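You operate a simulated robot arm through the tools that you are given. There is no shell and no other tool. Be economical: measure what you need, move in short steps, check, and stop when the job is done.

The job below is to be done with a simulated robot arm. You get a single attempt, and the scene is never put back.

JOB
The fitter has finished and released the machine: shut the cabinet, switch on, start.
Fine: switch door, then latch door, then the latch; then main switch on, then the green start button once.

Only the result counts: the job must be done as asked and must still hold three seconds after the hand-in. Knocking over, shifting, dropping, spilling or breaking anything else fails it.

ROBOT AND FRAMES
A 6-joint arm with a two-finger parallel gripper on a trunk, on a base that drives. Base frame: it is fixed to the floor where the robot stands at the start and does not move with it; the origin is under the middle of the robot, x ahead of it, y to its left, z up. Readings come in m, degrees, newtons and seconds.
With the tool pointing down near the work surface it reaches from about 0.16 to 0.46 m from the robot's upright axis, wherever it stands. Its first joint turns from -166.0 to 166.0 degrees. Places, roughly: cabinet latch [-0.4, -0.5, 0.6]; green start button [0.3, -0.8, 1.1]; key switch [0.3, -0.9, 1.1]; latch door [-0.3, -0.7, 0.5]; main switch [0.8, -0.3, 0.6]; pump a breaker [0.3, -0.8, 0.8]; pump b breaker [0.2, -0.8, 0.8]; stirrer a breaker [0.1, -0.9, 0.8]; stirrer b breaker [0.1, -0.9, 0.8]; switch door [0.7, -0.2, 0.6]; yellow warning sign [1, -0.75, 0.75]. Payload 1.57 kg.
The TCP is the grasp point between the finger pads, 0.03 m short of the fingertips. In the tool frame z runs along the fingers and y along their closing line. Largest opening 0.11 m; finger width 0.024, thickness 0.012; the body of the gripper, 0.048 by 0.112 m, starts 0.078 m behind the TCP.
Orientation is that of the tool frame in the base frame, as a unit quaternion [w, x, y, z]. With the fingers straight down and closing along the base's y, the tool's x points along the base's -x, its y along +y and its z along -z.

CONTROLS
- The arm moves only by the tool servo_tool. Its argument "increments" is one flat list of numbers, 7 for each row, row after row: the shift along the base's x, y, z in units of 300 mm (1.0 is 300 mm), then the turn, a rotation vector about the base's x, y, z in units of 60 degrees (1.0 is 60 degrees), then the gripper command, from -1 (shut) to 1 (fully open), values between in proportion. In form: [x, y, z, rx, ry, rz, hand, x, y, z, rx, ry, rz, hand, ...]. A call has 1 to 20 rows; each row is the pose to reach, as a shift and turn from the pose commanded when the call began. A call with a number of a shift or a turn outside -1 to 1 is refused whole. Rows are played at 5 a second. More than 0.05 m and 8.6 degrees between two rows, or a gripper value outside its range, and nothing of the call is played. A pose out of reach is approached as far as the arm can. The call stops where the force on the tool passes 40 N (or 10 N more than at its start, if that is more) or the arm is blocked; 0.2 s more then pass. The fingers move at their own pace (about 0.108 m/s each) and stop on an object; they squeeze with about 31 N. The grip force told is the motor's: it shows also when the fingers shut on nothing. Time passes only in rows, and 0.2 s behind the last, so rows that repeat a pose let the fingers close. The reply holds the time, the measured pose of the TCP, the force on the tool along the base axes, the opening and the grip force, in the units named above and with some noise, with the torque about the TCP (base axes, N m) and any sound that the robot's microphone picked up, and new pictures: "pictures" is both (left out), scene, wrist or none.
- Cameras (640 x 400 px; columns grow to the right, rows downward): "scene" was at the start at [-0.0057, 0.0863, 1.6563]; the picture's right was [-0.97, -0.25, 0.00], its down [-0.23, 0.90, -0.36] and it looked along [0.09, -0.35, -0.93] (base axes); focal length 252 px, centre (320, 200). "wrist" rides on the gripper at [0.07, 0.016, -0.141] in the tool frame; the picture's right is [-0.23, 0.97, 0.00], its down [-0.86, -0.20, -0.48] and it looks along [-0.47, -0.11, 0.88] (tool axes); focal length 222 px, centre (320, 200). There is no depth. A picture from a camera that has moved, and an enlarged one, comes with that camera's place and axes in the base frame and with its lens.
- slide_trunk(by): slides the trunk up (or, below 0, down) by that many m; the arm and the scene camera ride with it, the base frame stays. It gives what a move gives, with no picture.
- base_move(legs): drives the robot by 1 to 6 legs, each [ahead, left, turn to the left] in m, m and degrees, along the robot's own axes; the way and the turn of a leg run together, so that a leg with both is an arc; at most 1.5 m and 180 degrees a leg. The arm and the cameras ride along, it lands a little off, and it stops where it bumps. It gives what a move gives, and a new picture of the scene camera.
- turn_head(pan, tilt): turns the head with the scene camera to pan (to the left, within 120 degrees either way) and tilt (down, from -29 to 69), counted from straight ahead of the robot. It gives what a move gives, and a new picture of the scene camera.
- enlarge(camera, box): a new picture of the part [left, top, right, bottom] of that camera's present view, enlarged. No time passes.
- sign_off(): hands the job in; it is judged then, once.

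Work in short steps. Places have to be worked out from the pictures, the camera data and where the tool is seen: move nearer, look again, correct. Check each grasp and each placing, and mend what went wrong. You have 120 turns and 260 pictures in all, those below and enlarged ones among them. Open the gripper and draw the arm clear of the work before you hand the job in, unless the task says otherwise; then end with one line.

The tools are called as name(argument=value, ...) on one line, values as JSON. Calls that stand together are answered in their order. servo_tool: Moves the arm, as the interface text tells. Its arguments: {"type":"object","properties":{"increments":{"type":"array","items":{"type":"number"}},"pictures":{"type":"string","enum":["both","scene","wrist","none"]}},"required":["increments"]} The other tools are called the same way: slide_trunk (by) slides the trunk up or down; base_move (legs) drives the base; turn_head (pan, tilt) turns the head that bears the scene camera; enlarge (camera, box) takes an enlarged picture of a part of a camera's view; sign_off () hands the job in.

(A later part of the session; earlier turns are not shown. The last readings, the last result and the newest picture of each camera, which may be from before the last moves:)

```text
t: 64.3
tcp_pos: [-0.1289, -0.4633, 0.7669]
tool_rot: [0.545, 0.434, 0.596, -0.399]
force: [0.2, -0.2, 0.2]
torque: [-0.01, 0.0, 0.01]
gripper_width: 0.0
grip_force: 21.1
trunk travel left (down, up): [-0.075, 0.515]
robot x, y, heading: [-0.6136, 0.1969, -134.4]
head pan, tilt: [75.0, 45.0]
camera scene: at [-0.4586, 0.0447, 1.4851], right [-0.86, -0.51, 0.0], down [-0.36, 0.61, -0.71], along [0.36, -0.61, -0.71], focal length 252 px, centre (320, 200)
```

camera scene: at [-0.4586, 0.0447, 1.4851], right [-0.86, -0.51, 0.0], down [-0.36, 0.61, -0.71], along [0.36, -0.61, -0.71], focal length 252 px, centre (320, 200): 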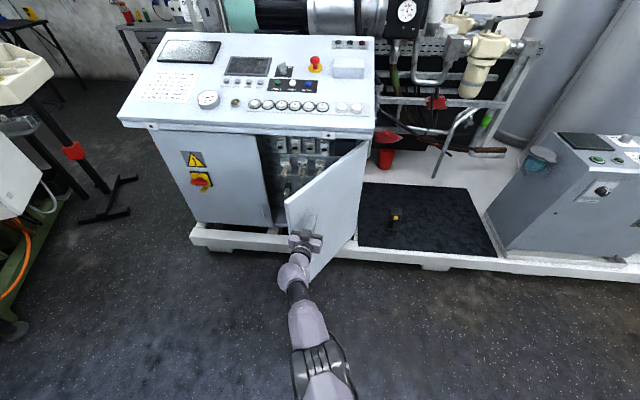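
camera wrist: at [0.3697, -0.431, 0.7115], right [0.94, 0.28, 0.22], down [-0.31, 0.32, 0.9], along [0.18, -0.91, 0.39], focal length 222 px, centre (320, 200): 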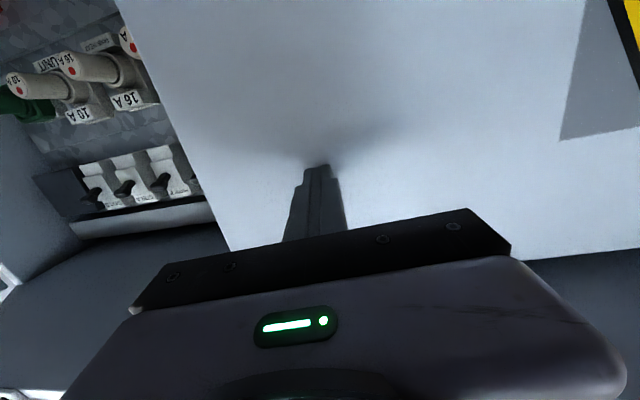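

About 55° now; follow the arc.

base_move(legs=[[-0.069, 0.174, 0]])

```text
t: 65.8
tcp_pos: [0.0414, -0.5347, 0.7669]
tool_rot: [0.544, 0.434, 0.597, -0.398]
force: [0.3, -0.1, -0.2]
torque: [-0.03, -0.01, -0.02]
gripper_width: 0.0
grip_force: 21.1
trunk travel left (down, up): [-0.075, 0.515]
robot x, y, heading: [-0.4418, 0.1245, -134.6]
head pan, tilt: [75.0, 45.0]
camera scene: at [-0.2885, -0.0262, 1.4851], right [-0.86, -0.51, 0.0], down [-0.36, 0.61, -0.71], along [0.36, -0.61, -0.71], focal length 252 px, centre (320, 200)
```

scene: 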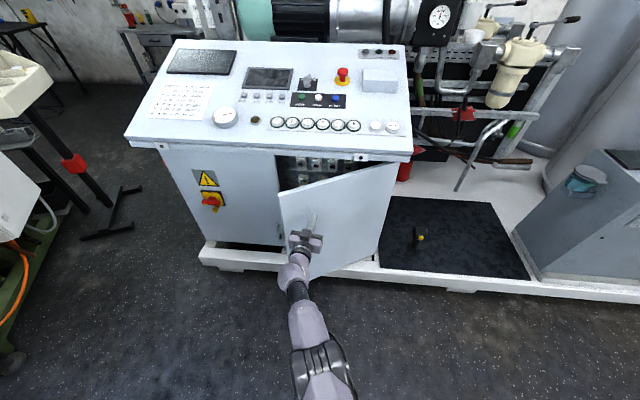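

About 30°. Drive a further 0.13 m inward, still short of shut.

base_move(legs=[[0.016, 0.132, 0]])

base_move(legs=[[0.019, 0.047, 0]])

```text
t: 67.1
tcp_pos: [0.1248, -0.6372, 0.7665]
tool_rot: [0.545, 0.433, 0.597, -0.398]
force: [-1.0, -0.7, 0.5]
torque: [0.01, -0.02, -0.01]
gripper_width: 0.0
grip_force: 20.7
trunk travel left (down, up): [-0.075, 0.515]
robot x, y, heading: [-0.3623, 0.025, -134.7]
head pan, tilt: [75.0, 45.0]
camera scene: at [-0.2049, -0.13, 1.4851], right [-0.86, -0.51, 0.0], down [-0.36, 0.61, -0.71], along [0.36, -0.61, -0.71], focal length 252 px, centre (320, 200)
```

scene: 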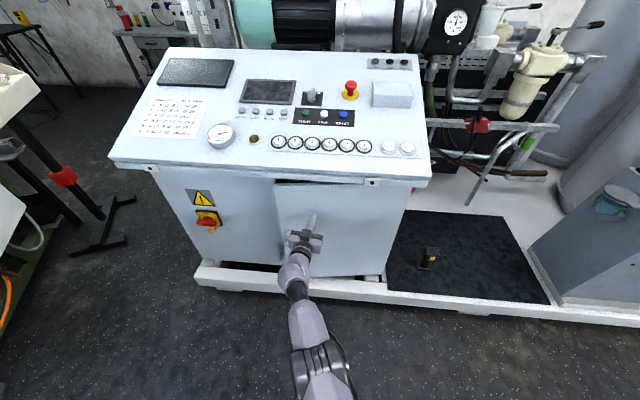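

```text
t: 68.1
tcp_pos: [0.1456, -0.684, 0.7677]
tool_rot: [0.545, 0.433, 0.598, -0.397]
force: [-0.7, -1.1, -1.2]
torque: [0.0, 0.0, 0.02]
gripper_width: 0.0001
grip_force: 21.5
trunk travel left (down, up): [-0.075, 0.515]
robot x, y, heading: [-0.3389, -0.0268, -134.3]
head pan, tilt: [75.0, 45.0]
camera scene: at [-0.1847, -0.1763, 1.485], right [-0.86, -0.51, 0.0], down [-0.36, 0.61, -0.71], along [0.36, -0.61, -0.71], focal length 252 px, centre (320, 200)
```

scene: 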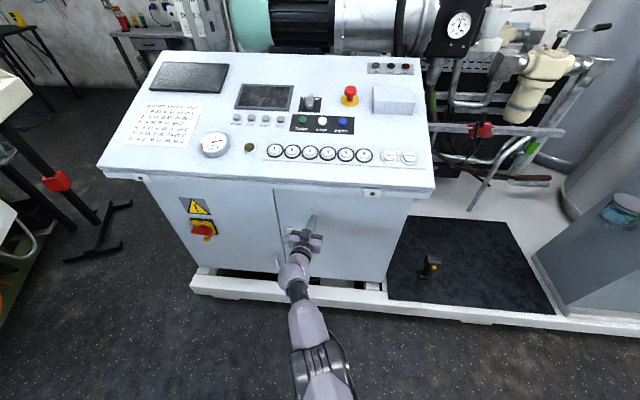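

Nearly shut. I finish with the arm's force-limited push.

servo_tool(increments=[0.014, -0.03, 0, 0, 0, 0, -1, 0.028, -0.06, 0, 0, 0, 0, -1, 0.042, -0.09, 0, 0, 0, 0, -1, 0.056, -0.12, 0, 0, 0, 0, -1, 0.07, -0.15, 0, 0, 0, 0, -1, 0.084, -0.18, 0, 0, 0, 0, -1], pictures="both")

```text
t: 69.5
tcp_pos: [0.1426, -0.6915, 0.7739]
tool_rot: [0.546, 0.433, 0.598, -0.397]
force: [0.4, 0.2, 0.3]
torque: [-0.01, -0.03, 0.02]
gripper_width: 0.0
grip_force: 21.0
out of reach, approached as far as the arm can: row 1, 2, 3, 4, 5, 6
trunk travel left (down, up): [-0.075, 0.515]
robot x, y, heading: [-0.3383, -0.0194, -134.3]
head pan, tilt: [75.0, 45.0]
camera scene: at [-0.1849, -0.176, 1.4851], right [-0.86, -0.51, 0.0], down [-0.36, 0.61, -0.71], along [0.36, -0.61, -0.71], focal length 252 px, centre (320, 200)
camera wrist: at [0.1138, -0.5462, 0.7178], right [0.93, 0.28, 0.22], down [-0.31, 0.32, 0.89], along [0.18, -0.9, 0.39], focal length 222 px, centre (320, 200)
```

scene: 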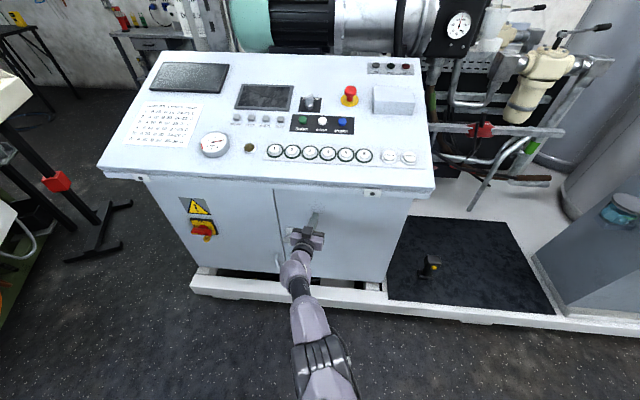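
wrist: 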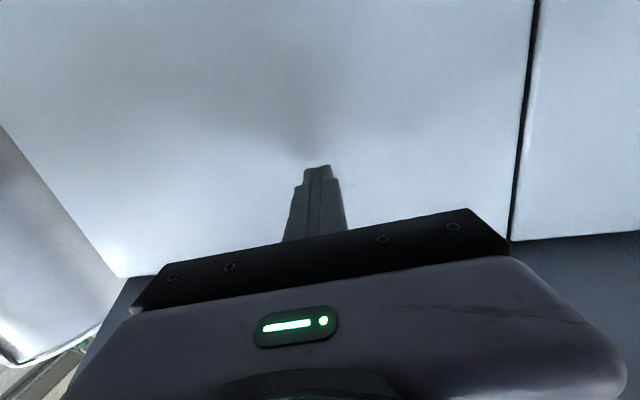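

The arm is at full reach, so I use small base nudges with a force read.

base_move(legs=[[0.005, 0.014, 0]])

base_move(legs=[[0.004, 0.011, 0]])

enlarge(camera="scene", box=[180, 160, 420, 310])

```text
t: 70.2
tcp_pos: [0.149, -0.7053, 0.7752]
tool_rot: [0.545, 0.433, 0.597, -0.398]
force: [0.4, 0.5, 0.2]
torque: [0.0, 0.02, 0.01]
gripper_width: 0.0001
grip_force: 21.4
trunk travel left (down, up): [-0.075, 0.515]
robot x, y, heading: [-0.3315, -0.0347, -134.5]
head pan, tilt: [75.0, 45.0]
camera scene: at [-0.1782, -0.1896, 1.4851], right [-0.86, -0.51, 0.0], down [-0.36, 0.61, -0.71], along [0.36, -0.61, -0.71], focal length 252 px, centre (320, 200)
```

scene: 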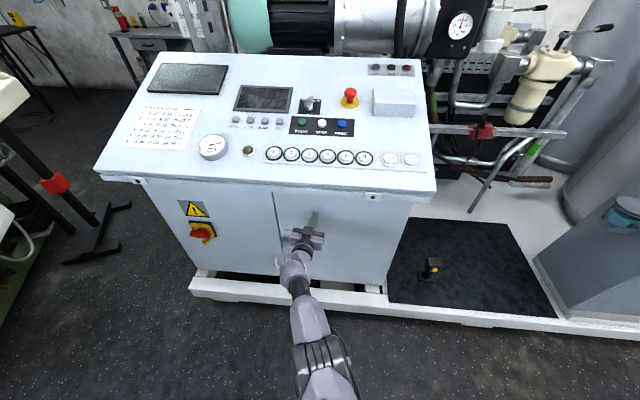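

```text
t: 71.0
tcp_pos: [0.1546, -0.7165, 0.7747]
tool_rot: [0.546, 0.433, 0.597, -0.398]
force: [0.2, 0.7, 0.7]
torque: [0.0, -0.02, 0.01]
gripper_width: 0.0
grip_force: 21.5
trunk travel left (down, up): [-0.075, 0.515]
robot x, y, heading: [-0.3294, -0.0462, -134.4]
head pan, tilt: [75.0, 45.0]
camera scene: at [-0.1733, -0.2001, 1.4851], right [-0.86, -0.51, 0.0], down [-0.36, 0.61, -0.71], along [0.36, -0.61, -0.71], focal length 252 px, centre (320, 200)
```

scene: 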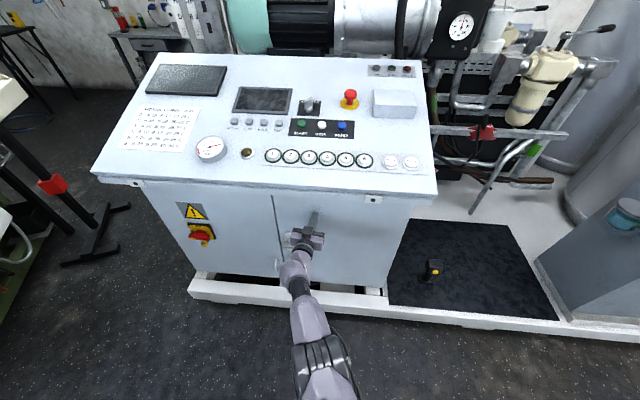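

```text
2.67 times, centred on (300, 235) of scene
camera zoom: at [-0.1733, -0.2001, 1.4851], right [-0.86, -0.51, 0.0], down [-0.36, 0.61, -0.71], along [0.36, -0.61, -0.71], focal length 671 px, centre (373, 107)
```

zoom: 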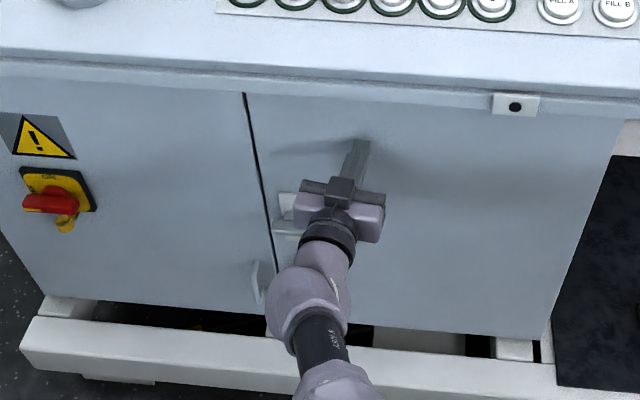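

It looks nearly flush. Two more 1 cm nudges.

base_move(legs=[[0.004, 0.01, 0]])

base_move(legs=[[0.003, 0.008, 0]])

```text
t: 71.8
tcp_pos: [0.1558, -0.7193, 0.776]
tool_rot: [0.546, 0.434, 0.595, -0.398]
force: [-8.1, 12.8, 3.8]
torque: [-0.23, -0.21, 0.02]
gripper_width: 0.0002
grip_force: 21.5
trunk travel left (down, up): [-0.075, 0.515]
robot x, y, heading: [-0.3269, -0.0493, -134.4]
head pan, tilt: [75.0, 45.0]
stopped in leg 1: the force on the tool passed its limit at 67 N (the readings are from after the stop); the commanded pose is now the measured one
camera scene: at [-0.1721, -0.2041, 1.4855], right [-0.86, -0.51, 0.0], down [-0.36, 0.61, -0.71], along [0.36, -0.61, -0.71], focal length 252 px, centre (320, 200)
```

scene: 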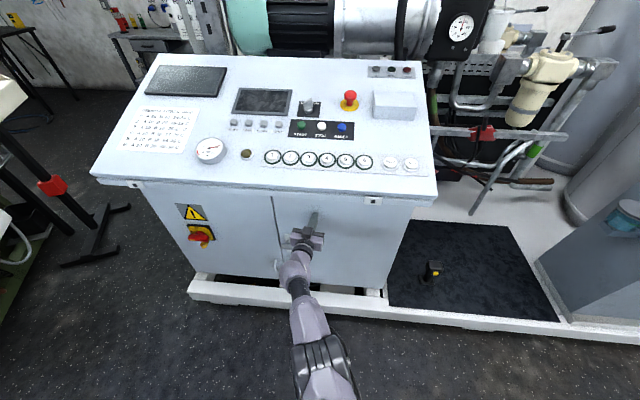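

```text
t: 72.5
tcp_pos: [0.1576, -0.72, 0.7762]
tool_rot: [0.547, 0.434, 0.595, -0.398]
force: [-15.5, 22.7, 8.5]
torque: [-0.46, -0.29, 0.02]
gripper_width: 0.0001
grip_force: 20.8
trunk travel left (down, up): [-0.075, 0.515]
robot x, y, heading: [-0.3262, -0.0546, -134.6]
head pan, tilt: [75.0, 45.0]
stopped in leg 1: the force on the tool passed its limit at 55 N (the readings are from after the stop); the commanded pose is now the measured one
camera scene: at [-0.1725, -0.2044, 1.4858], right [-0.86, -0.51, 0.0], down [-0.36, 0.61, -0.71], along [0.36, -0.61, -0.7], focal length 252 px, centre (320, 200)
```

scene: 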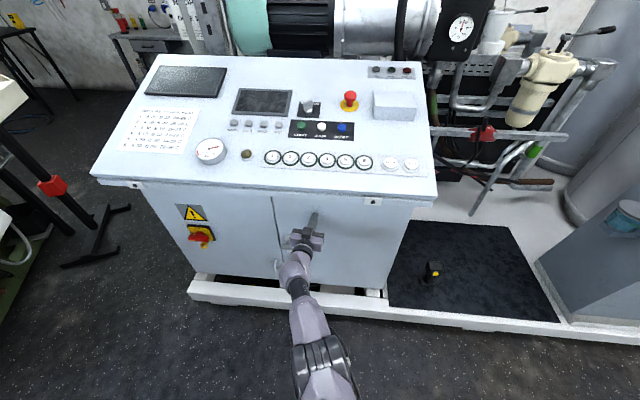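

Both doors are against their stops. I back off 0.25 m and look closely at the latch.

base_move(legs=[[-0.09, -0.235, 0]])

enlarge(camera="scene", box=[200, 130, 420, 268])

enlarge(camera="wrist", box=[0, 0, 640, 400])

```text
t: 74.4
tcp_pos: [0.053, -0.4962, 0.7721]
tool_rot: [0.546, 0.435, 0.596, -0.398]
force: [-0.5, 0.3, 0.5]
torque: [-0.02, 0.01, 0.01]
gripper_width: 0.0
grip_force: 21.1
trunk travel left (down, up): [-0.075, 0.515]
robot x, y, heading: [-0.4358, 0.1686, -134.7]
head pan, tilt: [75.0, 45.0]
camera scene: at [-0.2753, 0.0177, 1.4852], right [-0.86, -0.51, 0.0], down [-0.36, 0.61, -0.71], along [0.36, -0.61, -0.71], focal length 252 px, centre (320, 200)
```

scene: 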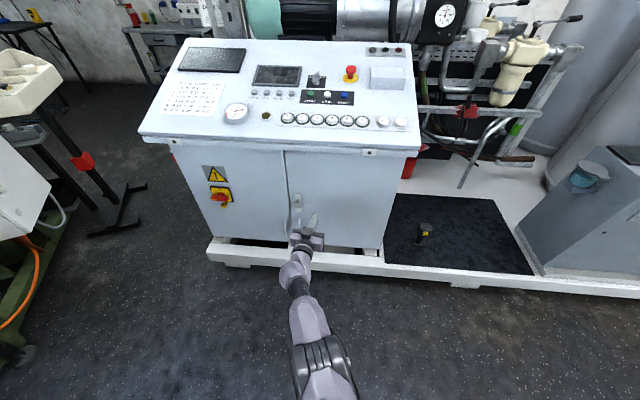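

```text
2.90 times, centred on (310, 199) of scene
camera zoom: at [-0.2753, 0.0177, 1.4852], right [-0.86, -0.51, 0.0], down [-0.36, 0.61, -0.71], along [0.36, -0.61, -0.71], focal length 730 px, centre (349, 203)
```

zoom: 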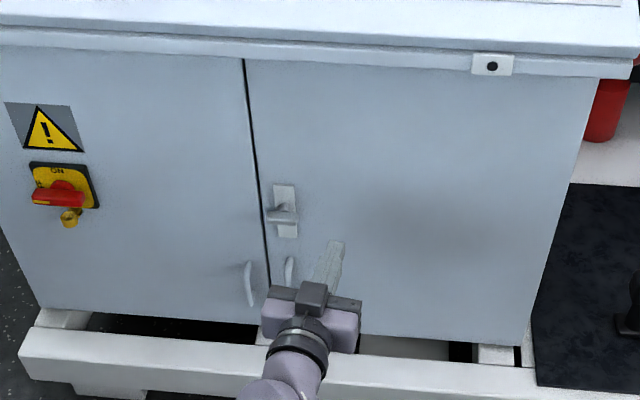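

```text
1.00 times, centred on (320, 200) of wrist (not enlarged: the box is as wide or as high as the picture)
camera zoom: at [0.0235, -0.3508, 0.7157], right [0.93, 0.28, 0.23], down [-0.31, 0.32, 0.89], along [0.18, -0.91, 0.39], focal length 222 px, centre (320, 200)
```

zoom: 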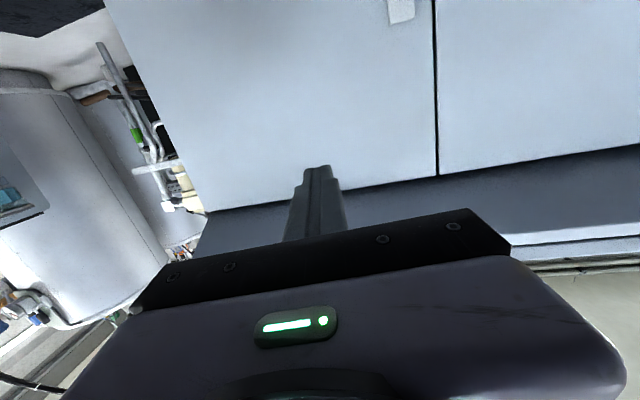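

I zoom harder on the latch to see what kind it is.

enlarge(camera="scene", box=[275, 180, 323, 210])

enlarge(camera="scene", box=[190, 160, 238, 212])

```text
13.33 times, centred on (299, 195) of scene
camera zoom: at [-0.2753, 0.0177, 1.4852], right [-0.86, -0.51, 0.0], down [-0.36, 0.61, -0.71], along [0.36, -0.61, -0.71], focal length 3356 px, centre (600, 267)
```

zoom: 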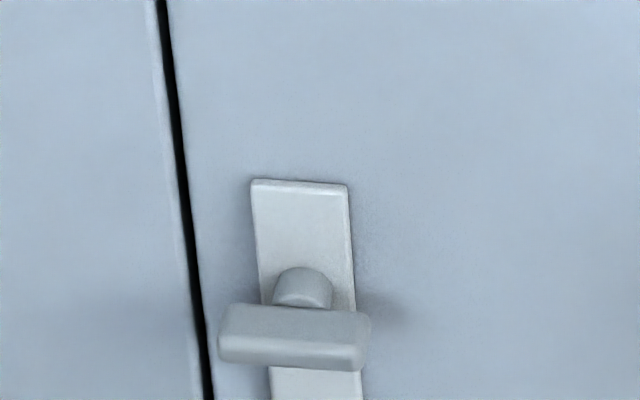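

```text
7.69 times, centred on (214, 186) of scene
camera zoom: at [-0.2753, 0.0177, 1.4852], right [-0.86, -0.51, 0.0], down [-0.36, 0.61, -0.71], along [0.36, -0.61, -0.71], focal length 1936 px, centre (1135, 308)
```

zoom: 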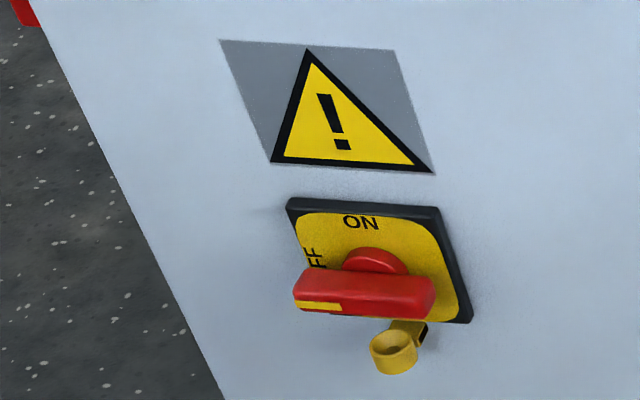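

The latch is a T-bar, now horizontal, at about (0.25, -0.66, 0.60); the main switch handle points left to OFF, ON is a quarter turn clockwise, at about (0.594, -0.495, 0.617). I lower the trunk and set the tool square to the door with its closing line to become vertical.

slide_trunk(by=-0.07)

servo_tool(increments=[0.005, 0.13, -0.055, -0.013, -0.006, 0.02, -1, 0.01, 0.26, -0.11, -0.026, -0.012, 0.04, -1, 0.015, 0.39, -0.165, -0.039, -0.018, 0.06, -1, 0.02, 0.52, -0.22, -0.052, -0.024, 0.08, -1, 0.025, 0.65, -0.275, -0.065, -0.03, 0.1, -1, 0.03, 0.78, -0.33, -0.077, -0.036, 0.118, -1], pictures="none")

servo_tool(increments=[0, 0, 0, -0.053, 0.113, 0, -1, 0, 0, 0, -0.105, 0.227, 0, -1, 0, 0, 0, -0.158, 0.34, 0, -1, 0, 0, 0, -0.21, 0.454, 0, -1, 0, 0, 0, -0.263, 0.567, 0, -1, 0, 0, 0, -0.316, 0.68, 0, -1, 0, 0, 0, -0.368, 0.794, 0, -1, 0, 0, 0, -0.421, 0.907, 0, -1], pictures="none")

servo_tool(increments=[0, 0, 0, -0.053, 0.113, 0, 0, 0, 0, 0, -0.105, 0.227, 0, 0, 0, 0, 0, -0.158, 0.34, 0, 0, 0, 0, 0, -0.21, 0.454, 0, 0], pictures="both")

```text
t: 75.5
tcp_pos: [0.052, -0.4969, 0.7034]
tool_rot: [0.546, 0.435, 0.596, -0.398]
force: [0.1, 0.5, 1.1]
torque: [-0.03, 0.03, 0.01]
gripper_width: 0.0
grip_force: 21.9
trunk travel left (down, up): [-0.005, 0.585]
robot x, y, heading: [-0.4299, 0.1749, -134.6]
head pan, tilt: [75.0, 45.0]
```

```text
t: 76.8
tcp_pos: [0.0676, -0.2616, 0.6031]
tool_rot: [0.595, 0.385, 0.594, -0.381]
force: [-0.3, -0.3, 1.1]
torque: [0.02, -0.03, 0.01]
gripper_width: 0.0
grip_force: 21.1
out of reach, approached as far as the arm can: row 4, 5, 6
trunk travel left (down, up): [-0.005, 0.585]
robot x, y, heading: [-0.4344, 0.1682, -134.3]
head pan, tilt: [75.0, 45.0]
```

```text
t: 78.7
tcp_pos: [0.0683, -0.2606, 0.6026]
tool_rot: [0.324, 0.037, 0.707, -0.628]
force: [-0.2, -0.8, -0.3]
torque: [0.01, 0.01, 0.03]
gripper_width: 0.0
grip_force: 21.0
trunk travel left (down, up): [-0.005, 0.585]
robot x, y, heading: [-0.4349, 0.1686, -134.3]
head pan, tilt: [75.0, 45.0]
```

```text
t: 79.7
tcp_pos: [0.0672, -0.2611, 0.6015]
tool_rot: [0.151, -0.149, 0.692, -0.69]
force: [-0.1, -0.7, 0.5]
torque: [0.01, 0.01, 0.0]
gripper_width: 0.0549
grip_force: 0.0
trunk travel left (down, up): [-0.005, 0.585]
robot x, y, heading: [-0.4305, 0.1685, -134.2]
head pan, tilt: [75.0, 45.0]
camera scene: at [-0.2752, 0.0176, 1.4151], right [-0.86, -0.51, 0.0], down [-0.36, 0.61, -0.71], along [0.36, -0.61, -0.71], focal length 252 px, centre (320, 200)
camera wrist: at [-0.0536, -0.1604, 0.5848], right [0.21, 0.1, -0.97], down [0.58, 0.79, 0.2], along [0.79, -0.61, 0.11], focal length 222 px, centre (320, 200)
```

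scene: 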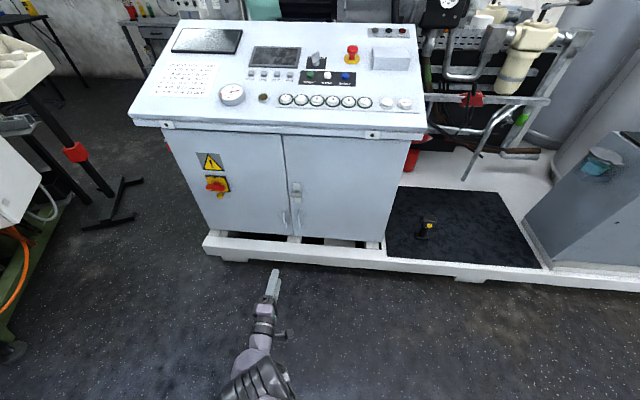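
wrist: 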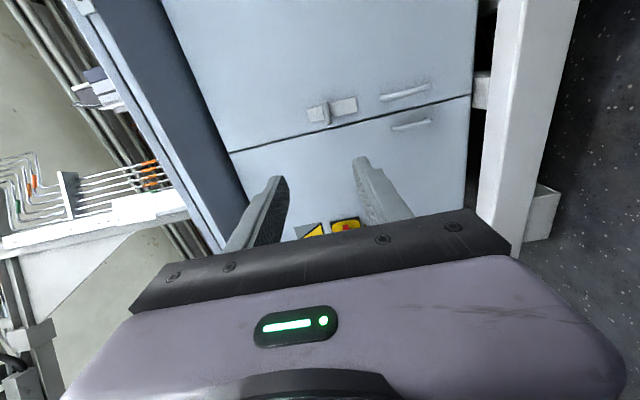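

Tool is square with fingers closing vertically. I zoom in with the wrist camera to triangulate the latch bar.

enlarge(camera="wrist", box=[285, 75, 381, 135])

enlarge(camera="scene", box=[270, 170, 318, 200])

```text
6.67 times, centred on (333, 105) of wrist
camera zoom: at [-0.0536, -0.1604, 0.5848], right [0.21, 0.1, -0.97], down [0.58, 0.79, 0.2], along [0.79, -0.61, 0.11], focal length 1481 px, centre (233, 833)
```

zoom: 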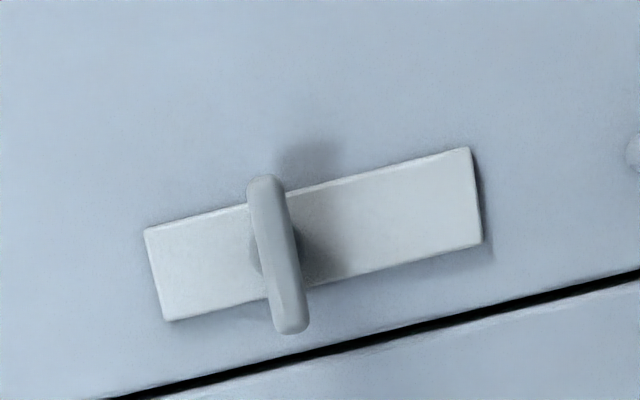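

```text
13.33 times, centred on (294, 185) of scene
camera zoom: at [-0.2752, 0.0176, 1.4151], right [-0.86, -0.51, 0.0], down [-0.36, 0.61, -0.71], along [0.36, -0.61, -0.71], focal length 3356 px, centre (667, 400)
```

zoom: 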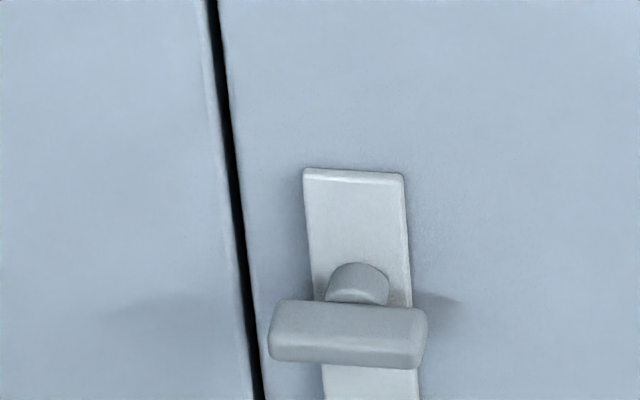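

Both cameras agree: bar centre at about (0.263, -0.667, 0.586), standing ~35 mm off the door. I drive 0.34 m straight towards it, keeping 10 cm distance, and look again.

base_move(legs=[[0.121, 0.317, 0]])

enlarge(camera="wrist", box=[0, 0, 640, 400])

```text
t: 81.8
tcp_pos: [0.2082, -0.5622, 0.6011]
tool_rot: [0.154, -0.15, 0.692, -0.689]
force: [-0.5, 0.0, 0.2]
torque: [0.03, 0.0, 0.03]
gripper_width: 0.0552
grip_force: 0.0
trunk travel left (down, up): [-0.005, 0.585]
robot x, y, heading: [-0.294, -0.1328, -134.2]
head pan, tilt: [75.0, 45.0]
camera scene: at [-0.1365, -0.2864, 1.4151], right [-0.86, -0.51, 0.0], down [-0.36, 0.61, -0.71], along [0.36, -0.61, -0.71], focal length 252 px, centre (320, 200)
```

scene: 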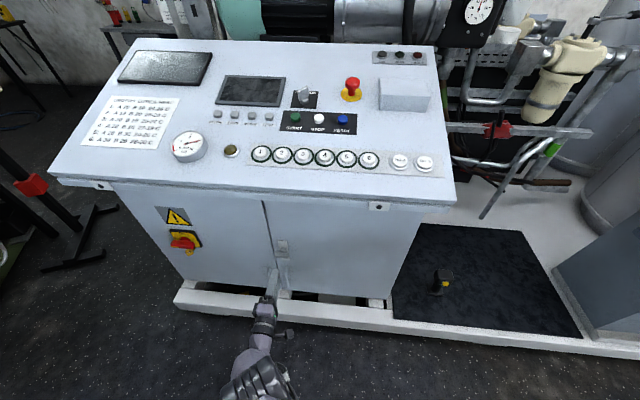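

```text
1.00 times, centred on (320, 200) of wrist (not enlarged: the box is as wide or as high as the picture)
camera zoom: at [0.0862, -0.4631, 0.5847], right [0.21, 0.1, -0.97], down [0.58, 0.79, 0.21], along [0.79, -0.6, 0.11], focal length 222 px, centre (320, 200)
```

zoom: 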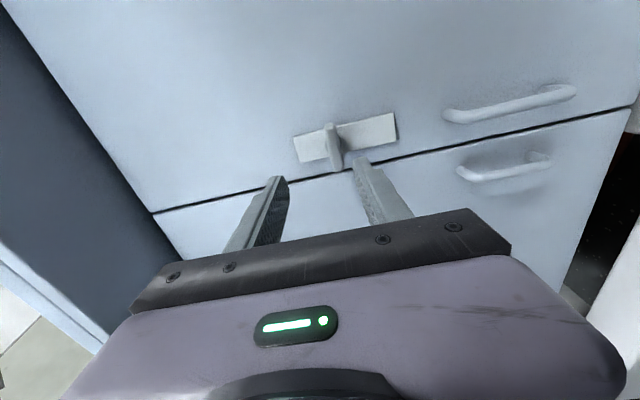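

Aligned within a couple of millimetres sideways; the bar is 15 mm lower. I open a bit, lower, and advance 0.105 m.

servo_tool(increments=[0, 0, -0.025, 0, 0, 0, 0.4, 0, 0, -0.05, 0, 0, 0, 0.4, 0.037, -0.08, -0.05, 0, 0, 0, 0.4, 0.074, -0.16, -0.05, 0, 0, 0, 0.4, 0.111, -0.24, -0.05, 0, 0, 0, 0.4, 0.147, -0.317, -0.05, 0, 0, 0, 0.4], pictures="both")

```text
t: 83.2
tcp_pos: [0.2334, -0.6367, 0.5973]
tool_rot: [0.153, -0.15, 0.692, -0.689]
force: [0.0, 0.6, -0.8]
torque: [-0.05, 0.02, -0.03]
gripper_width: 0.0769
grip_force: 0.0
out of reach, approached as far as the arm can: row 5, 6
trunk travel left (down, up): [-0.005, 0.585]
robot x, y, heading: [-0.2923, -0.134, -134.1]
head pan, tilt: [75.0, 45.0]
camera scene: at [-0.1365, -0.2865, 1.4151], right [-0.86, -0.51, 0.0], down [-0.36, 0.61, -0.71], along [0.36, -0.61, -0.71], focal length 252 px, centre (320, 200)
camera wrist: at [0.1124, -0.5378, 0.5811], right [0.21, 0.1, -0.97], down [0.57, 0.79, 0.21], along [0.79, -0.6, 0.11], focal length 222 px, centre (320, 200)
```

scene: 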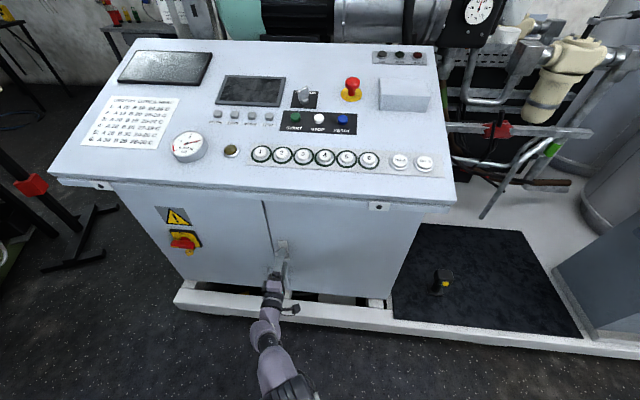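
wrist: 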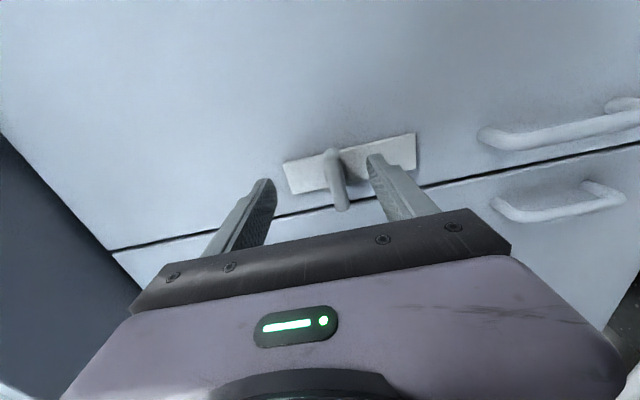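

The arm is at its reach limit, so I retract 0.12 m and bring the base 0.12 m closer, then re-approach.

servo_tool(increments=[-0.042, 0.09, -0.01, 0, 0, 0, 0.4, -0.084, 0.18, -0.02, 0, 0, 0, 0.4, -0.126, 0.27, -0.03, 0, 0, 0, 0.4, -0.168, 0.363, -0.037, 0, 0, 0, 0.4], pictures="none")

base_move(legs=[[0.043, 0.112, 0]])

enlarge(camera="wrist", box=[220, 80, 480, 240])

```text
t: 84.2
tcp_pos: [0.1859, -0.5278, 0.5857]
tool_rot: [0.151, -0.147, 0.694, -0.689]
force: [-0.3, 0.3, -0.4]
torque: [-0.01, 0.0, -0.01]
gripper_width: 0.077
grip_force: 0.0
trunk travel left (down, up): [-0.005, 0.585]
robot x, y, heading: [-0.2951, -0.1352, -134.3]
head pan, tilt: [75.0, 45.0]
```

```text
t: 85.5
tcp_pos: [0.2366, -0.6361, 0.5867]
tool_rot: [0.151, -0.148, 0.694, -0.688]
force: [0.4, -0.2, 0.6]
torque: [-0.02, 0.03, 0.03]
gripper_width: 0.077
grip_force: 0.1
trunk travel left (down, up): [-0.005, 0.585]
robot x, y, heading: [-0.2429, -0.2409, -134.1]
head pan, tilt: [75.0, 45.0]
camera scene: at [-0.0856, -0.3952, 1.4151], right [-0.86, -0.51, 0.0], down [-0.36, 0.61, -0.71], along [0.36, -0.61, -0.71], focal length 252 px, centre (320, 200)
```

scene: 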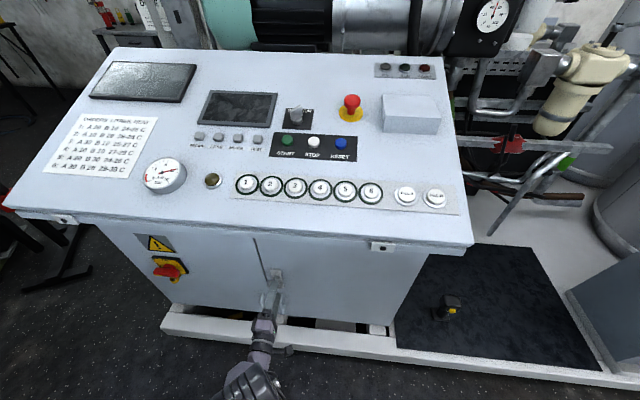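

```text
2.46 times, centred on (350, 160) of wrist
camera zoom: at [0.1155, -0.5363, 0.5701], right [0.21, 0.1, -0.97], down [0.58, 0.79, 0.21], along [0.79, -0.61, 0.11], focal length 547 px, centre (246, 298)
```

zoom: 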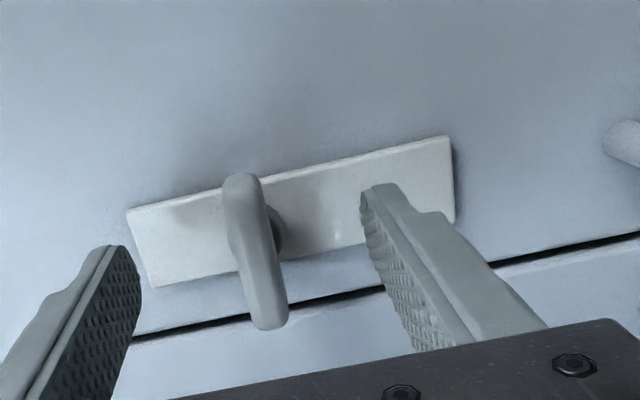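

The bar is between the fingers. Advance 28 mm and close on it.

servo_tool(increments=[0.025, -0.04, -0.003, 0, 0, 0, 0.4, 0.051, -0.079, -0.006, 0, 0, 0, 0.4, 0.051, -0.079, -0.006, 0, 0, 0, -1, 0.051, -0.079, -0.006, 0, 0, 0, -1, 0.051, -0.079, -0.006, 0, 0, 0, -1], pictures="wrist")

```text
t: 86.7
tcp_pos: [0.2526, -0.6607, 0.5855]
tool_rot: [0.151, -0.149, 0.694, -0.688]
force: [0.5, 0.2, -9.1]
torque: [0.03, 0.09, 0.04]
gripper_width: 0.0215
grip_force: 35.0
trunk travel left (down, up): [-0.005, 0.585]
robot x, y, heading: [-0.2389, -0.2424, -133.9]
head pan, tilt: [75.0, 45.0]
camera wrist: at [0.1306, -0.5595, 0.5688], right [0.21, 0.1, -0.97], down [0.58, 0.79, 0.21], along [0.79, -0.61, 0.11], focal length 222 px, centre (320, 200)
```

wrist: 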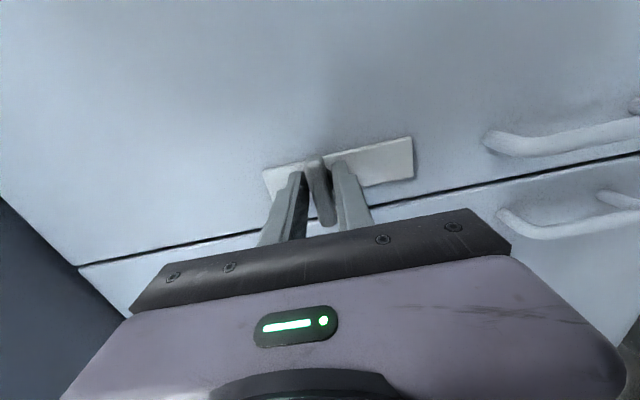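

Gripped (21 mm). I try turning clockwise by 30° and watch the torque.

servo_tool(increments=[0, 0, -0.006, 0.053, -0.113, 0, -1, 0, 0, -0.006, 0.105, -0.227, 0, -1, 0, 0, -0.006, 0.158, -0.34, 0, -1, 0, 0, -0.006, 0.21, -0.454, 0, -1], pictures="wrist")

```text
t: 87.7
tcp_pos: [0.2532, -0.6592, 0.5841]
tool_rot: [0.327, 0.036, 0.708, -0.626]
force: [5.1, 1.4, 10.2]
torque: [-2.22, 1.37, 0.75]
gripper_width: 0.0294
grip_force: 39.1
trunk travel left (down, up): [-0.005, 0.585]
robot x, y, heading: [-0.2423, -0.2441, -133.9]
head pan, tilt: [75.0, 45.0]
camera wrist: at [0.1476, -0.5522, 0.5357], right [0.62, 0.29, -0.72], down [0.38, 0.7, 0.61], along [0.68, -0.65, 0.33], focal length 222 px, centre (320, 200)
```

wrist: 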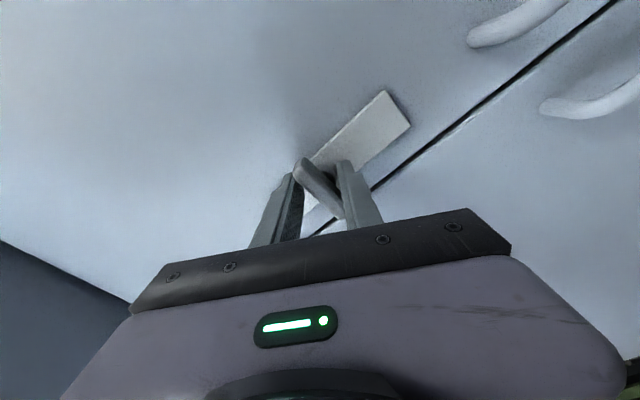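

The bar didn't follow: clockwise is against the stop (2.7 N m). I turn back and go counter-clockwise instead.

servo_tool(increments=[0, 0, 0, -0.053, 0.113, 0, -1, 0, 0, 0, -0.105, 0.227, 0, -1, 0, 0, 0, -0.158, 0.34, 0, -1, 0, 0, 0, -0.21, 0.454, 0, -1, 0, 0, 0, -0.263, 0.567, 0, -1, 0, 0, 0, -0.316, 0.68, 0, -1], pictures="wrist")

```text
t: 89.1
tcp_pos: [0.2526, -0.6602, 0.5873]
tool_rot: [-0.061, 0.235, -0.666, 0.706]
force: [4.8, -0.4, 26.5]
torque: [-0.33, -0.33, 1.07]
gripper_width: 0.0213
grip_force: 34.3
trunk travel left (down, up): [-0.005, 0.585]
robot x, y, heading: [-0.2433, -0.242, -134.1]
head pan, tilt: [75.0, 45.0]
camera wrist: at [0.1293, -0.5603, 0.5871], right [-0.02, -0.01, -1.0], down [0.6, 0.8, -0.02], along [0.8, -0.6, -0.01], focal length 222 px, centre (320, 200)
```

wrist: 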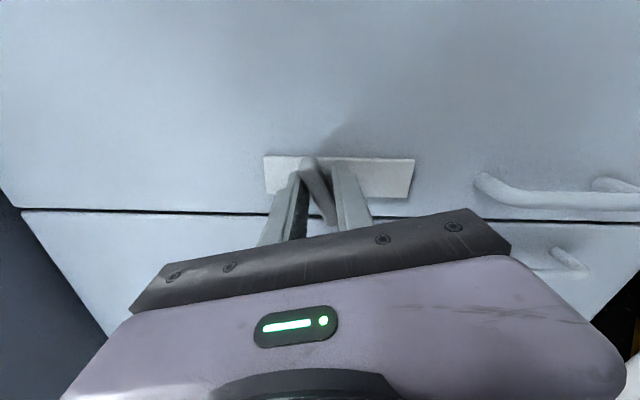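

The bar now follows counter-clockwise (grip intact at 21 mm). I continue 52° more with a slight rise to relieve the sideways load.

servo_tool(increments=[0, 0, 0.004, -0.053, 0.113, 0, -1, 0.001, 0, 0.007, -0.105, 0.227, 0, -1, 0.003, 0.001, 0.01, -0.158, 0.34, 0, -1, 0.005, 0.002, 0.012, -0.21, 0.454, 0, -1, 0.007, 0.003, 0.014, -0.263, 0.567, 0, -1], pictures="wrist")

```text
t: 90.3
tcp_pos: [0.2521, -0.6584, 0.5897]
tool_rot: [0.171, 0.437, -0.553, 0.689]
force: [4.4, 1.5, 26.4]
torque: [-0.51, -0.34, 0.32]
gripper_width: 0.0213
grip_force: 34.7
trunk travel left (down, up): [-0.005, 0.585]
robot x, y, heading: [-0.241, -0.2431, -134.1]
head pan, tilt: [75.0, 45.0]
camera wrist: at [0.145, -0.5518, 0.6325], right [-0.57, -0.26, -0.78], down [0.42, 0.71, -0.56], along [0.7, -0.65, -0.3], focal length 222 px, centre (320, 200)
```

wrist: 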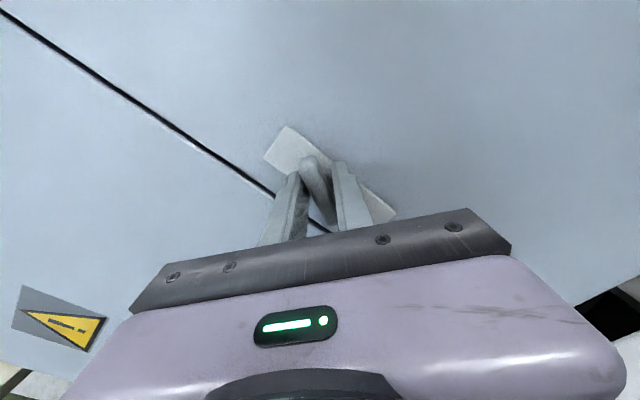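

Bar has turned about 50°. Continue ~45° more, rising a little.

servo_tool(increments=[0.002, 0.001, 0.006, -0.053, 0.113, 0, -1, 0.005, 0.002, 0.01, -0.105, 0.227, 0, -1, 0.008, 0.004, 0.012, -0.158, 0.34, 0, -1, 0.011, 0.005, 0.013, -0.21, 0.454, 0, -1, 0.014, 0.006, 0.014, -0.263, 0.567, 0, -1, 0.015, 0.007, 0.014, -0.316, 0.68, 0, -1], pictures="both")

```text
t: 91.7
tcp_pos: [0.2581, -0.6569, 0.5904]
tool_rot: [0.42, 0.616, -0.341, 0.572]
force: [-7.0, 0.7, -1.6]
torque: [0.33, -0.02, -0.07]
gripper_width: 0.0217
grip_force: 33.9
trunk travel left (down, up): [-0.005, 0.585]
robot x, y, heading: [-0.2449, -0.243, -134.0]
head pan, tilt: [75.0, 45.0]
camera scene: at [-0.0861, -0.3955, 1.4151], right [-0.86, -0.51, 0.0], down [-0.36, 0.61, -0.71], along [0.36, -0.61, -0.71], focal length 252 px, centre (320, 200)
camera wrist: at [0.1923, -0.5317, 0.6602], right [-0.9, -0.42, -0.1], down [-0.12, 0.47, -0.88], along [0.41, -0.78, -0.47], focal length 222 px, centre (320, 200)
```

scene: 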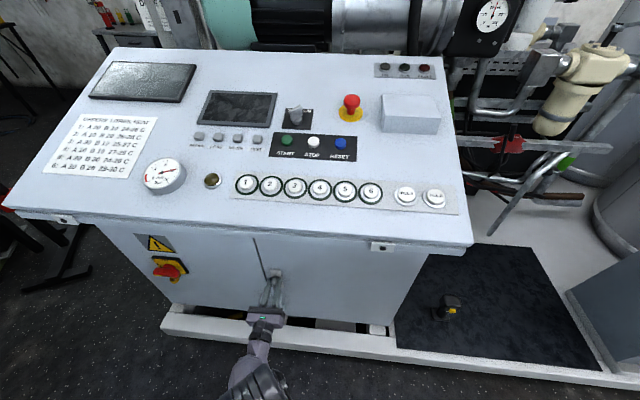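
wrist: 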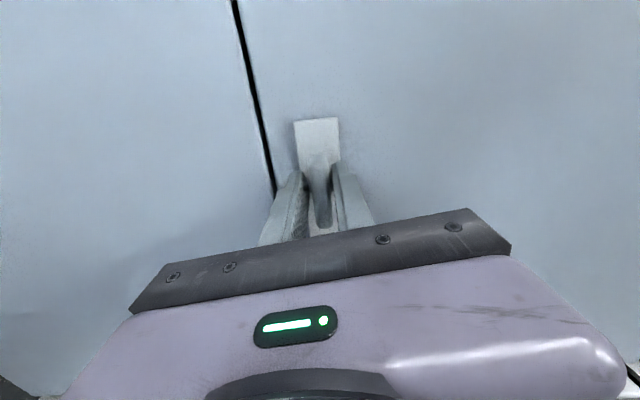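

The bar is vertical, in line with its plate. I test for the end stop with another ~8°.

servo_tool(increments=[0, 0, 0, -0.028, 0.06, 0, -1, 0, 0, 0, -0.056, 0.12, 0, -1], pictures="none")

```text
t: 92.3
tcp_pos: [0.2569, -0.6582, 0.5911]
tool_rot: [0.458, 0.638, -0.299, 0.542]
force: [-13.3, 2.8, -10.3]
torque: [0.23, -1.18, 0.47]
gripper_width: 0.0223
grip_force: 35.4
trunk travel left (down, up): [-0.005, 0.585]
robot x, y, heading: [-0.2404, -0.2423, -134.1]
head pan, tilt: [75.0, 45.0]
```

A resisting torque appears — the end stop. I open and withdraw 0.12 m to look.

servo_tool(increments=[0, 0, 0, 0.056, -0.12, 0, 0.4, 0, 0, 0, 0.056, -0.12, 0, 0.4, 0, 0, 0, 0.056, -0.12, 0, 0.4, -0.05, 0.1, 0, 0.056, -0.12, 0, 0.4, -0.1, 0.21, 0, 0.056, -0.12, 0, 0.4, -0.147, 0.317, 0, 0.056, -0.12, 0, 0.4], pictures="wrist")

enlarge(camera="scene", box=[230, 230, 326, 290])

```text
t: 93.7
tcp_pos: [0.2123, -0.5621, 0.5935]
tool_rot: [0.42, 0.615, -0.342, 0.573]
force: [1.2, -0.6, 0.0]
torque: [-0.01, 0.0, -0.04]
gripper_width: 0.077
grip_force: 0.1
trunk travel left (down, up): [-0.005, 0.585]
robot x, y, heading: [-0.2417, -0.2449, -133.9]
head pan, tilt: [75.0, 45.0]
camera wrist: at [0.1476, -0.4359, 0.6616], right [-0.9, -0.42, -0.1], down [-0.11, 0.47, -0.88], along [0.41, -0.78, -0.47], focal length 222 px, centre (320, 200)
```

wrist: 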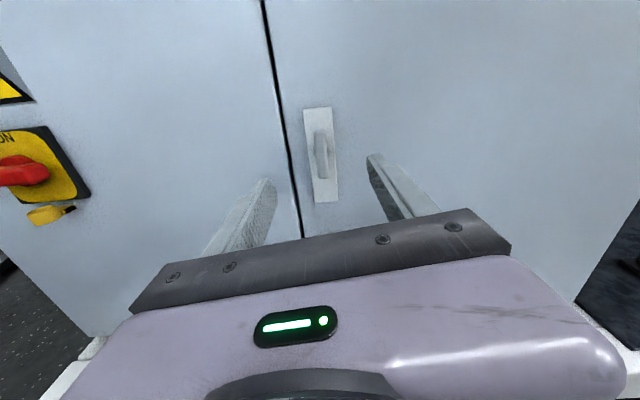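

```text
6.67 times, centred on (278, 260) of scene
camera zoom: at [-0.0856, -0.3954, 1.4151], right [-0.86, -0.51, 0.0], down [-0.36, 0.61, -0.71], along [0.36, -0.61, -0.71], focal length 1678 px, centre (600, -200)
```

zoom: 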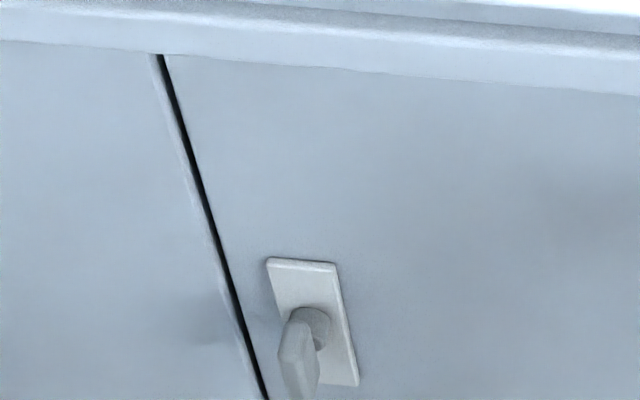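

The latch stands vertical, against its stop. Now I drive along the cabinet to the main switch and turn the tool so the fingers close vertically.

base_move(legs=[[-0.356, 0.1165, 0]])

servo_tool(increments=[0, 0, 0.02, 0.053, -0.113, 0, 0.4, 0, 0, 0.04, 0.105, -0.227, 0, 0.4, 0, 0, 0.05, 0.158, -0.34, 0, 0.4, 0, 0, 0.06, 0.21, -0.454, 0, 0.4, 0, 0, 0.08, 0.263, -0.567, 0, 0.4, 0, 0, 0.08, 0.316, -0.68, 0, 0.4, 0, 0, 0.08, 0.368, -0.794, 0, 0.4, 0, 0, 0.08, 0.421, -0.907, 0, 0.4], pictures="none")

servo_tool(increments=[0, 0, 0, 0.053, -0.113, 0, 0.4, 0, 0, 0, 0.105, -0.227, 0, 0.4, 0, 0, 0, 0.158, -0.34, 0, 0.4, 0, 0, 0, 0.21, -0.454, 0, 0.4, 0, 0, 0, 0.26, -0.56, 0, 0.4], pictures="both")

```text
t: 96.1
tcp_pos: [0.545, -0.3868, 0.5921]
tool_rot: [0.42, 0.615, -0.343, 0.573]
force: [0.9, 0.6, -0.1]
torque: [0.01, 0.0, -0.03]
gripper_width: 0.0769
grip_force: 0.0
trunk travel left (down, up): [-0.005, 0.585]
robot x, y, heading: [0.093, -0.0671, -134.3]
head pan, tilt: [75.0, 45.0]
camera scene: at [0.2465, -0.2186, 1.4151], right [-0.86, -0.51, 0.0], down [-0.36, 0.61, -0.71], along [0.36, -0.61, -0.71], focal length 252 px, centre (320, 200)
```

scene: 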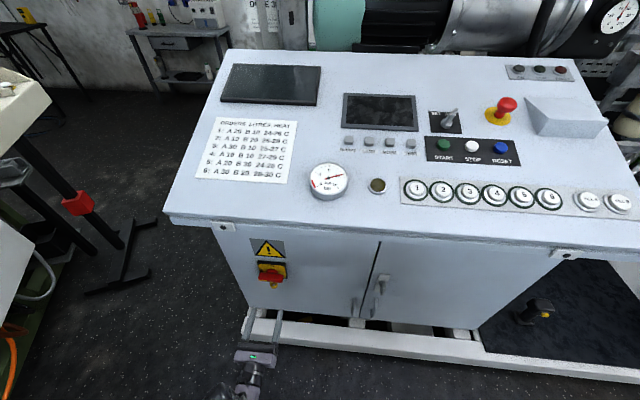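

```text
t: 97.9
tcp_pos: [0.5448, -0.3854, 0.6172]
tool_rot: [0.079, 0.36, -0.609, 0.702]
force: [0.0, -0.7, -0.4]
torque: [0.03, 0.01, -0.01]
gripper_width: 0.0769
grip_force: 0.0
trunk travel left (down, up): [-0.005, 0.585]
robot x, y, heading: [0.0904, -0.0666, -134.2]
head pan, tilt: [75.0, 45.0]
```

```text
t: 99.1
tcp_pos: [0.5457, -0.3868, 0.6155]
tool_rot: [0.149, -0.15, 0.693, -0.689]
force: [0.2, -0.5, -0.4]
torque: [0.0, -0.02, -0.03]
gripper_width: 0.0767
grip_force: 0.0
trunk travel left (down, up): [-0.005, 0.585]
robot x, y, heading: [0.0873, -0.068, -134.2]
head pan, tilt: [75.0, 45.0]
camera scene: at [0.2466, -0.2186, 1.4151], right [-0.86, -0.51, 0.0], down [-0.36, 0.61, -0.71], along [0.36, -0.61, -0.71], focal length 252 px, centre (320, 200)
camera wrist: at [0.4237, -0.286, 0.6001], right [0.2, 0.1, -0.97], down [0.58, 0.79, 0.2], along [0.79, -0.61, 0.1], focal length 222 px, centre (320, 200)
```

scene: 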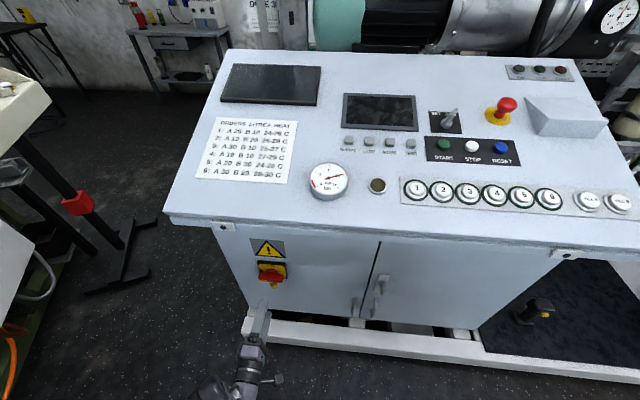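
wrist: 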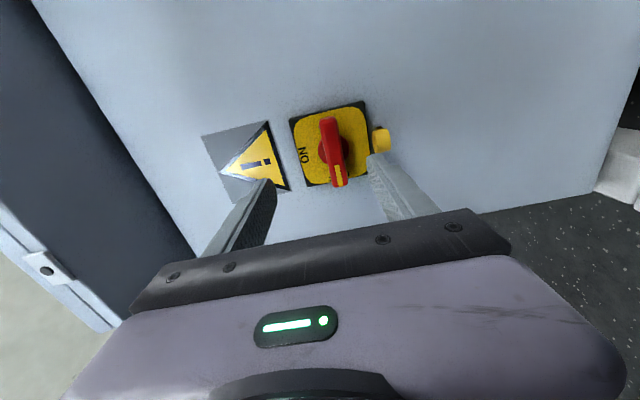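

I zoom on the switch to measure handle and padlock hasp.

enlarge(camera="wrist", box=[270, 85, 430, 205])

enlarge(camera="scene", box=[240, 230, 304, 300])

```text
3.33 times, centred on (350, 145) of wrist
camera zoom: at [0.4237, -0.286, 0.6001], right [0.2, 0.1, -0.97], down [0.58, 0.79, 0.2], along [0.79, -0.61, 0.1], focal length 740 px, centre (220, 383)
```

zoom: 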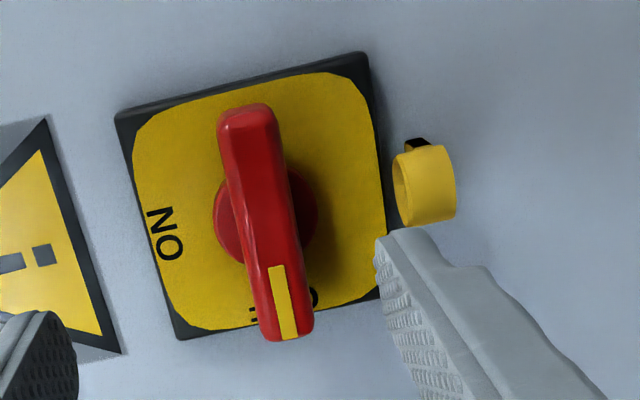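

```text
5.71 times, centred on (272, 265) of scene
camera zoom: at [0.2466, -0.2186, 1.4151], right [-0.86, -0.51, 0.0], down [-0.36, 0.61, -0.71], along [0.36, -0.61, -0.71], focal length 1438 px, centre (594, -171)
```

zoom: 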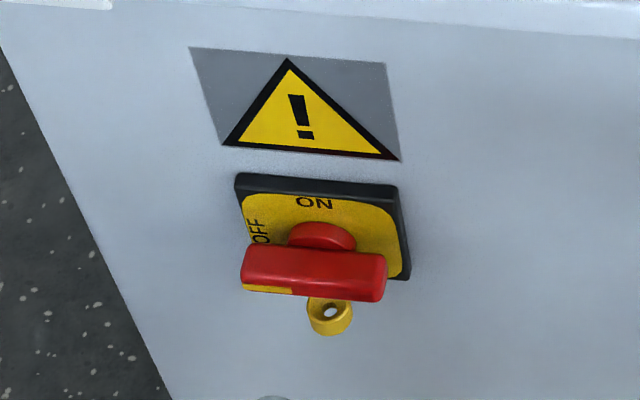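

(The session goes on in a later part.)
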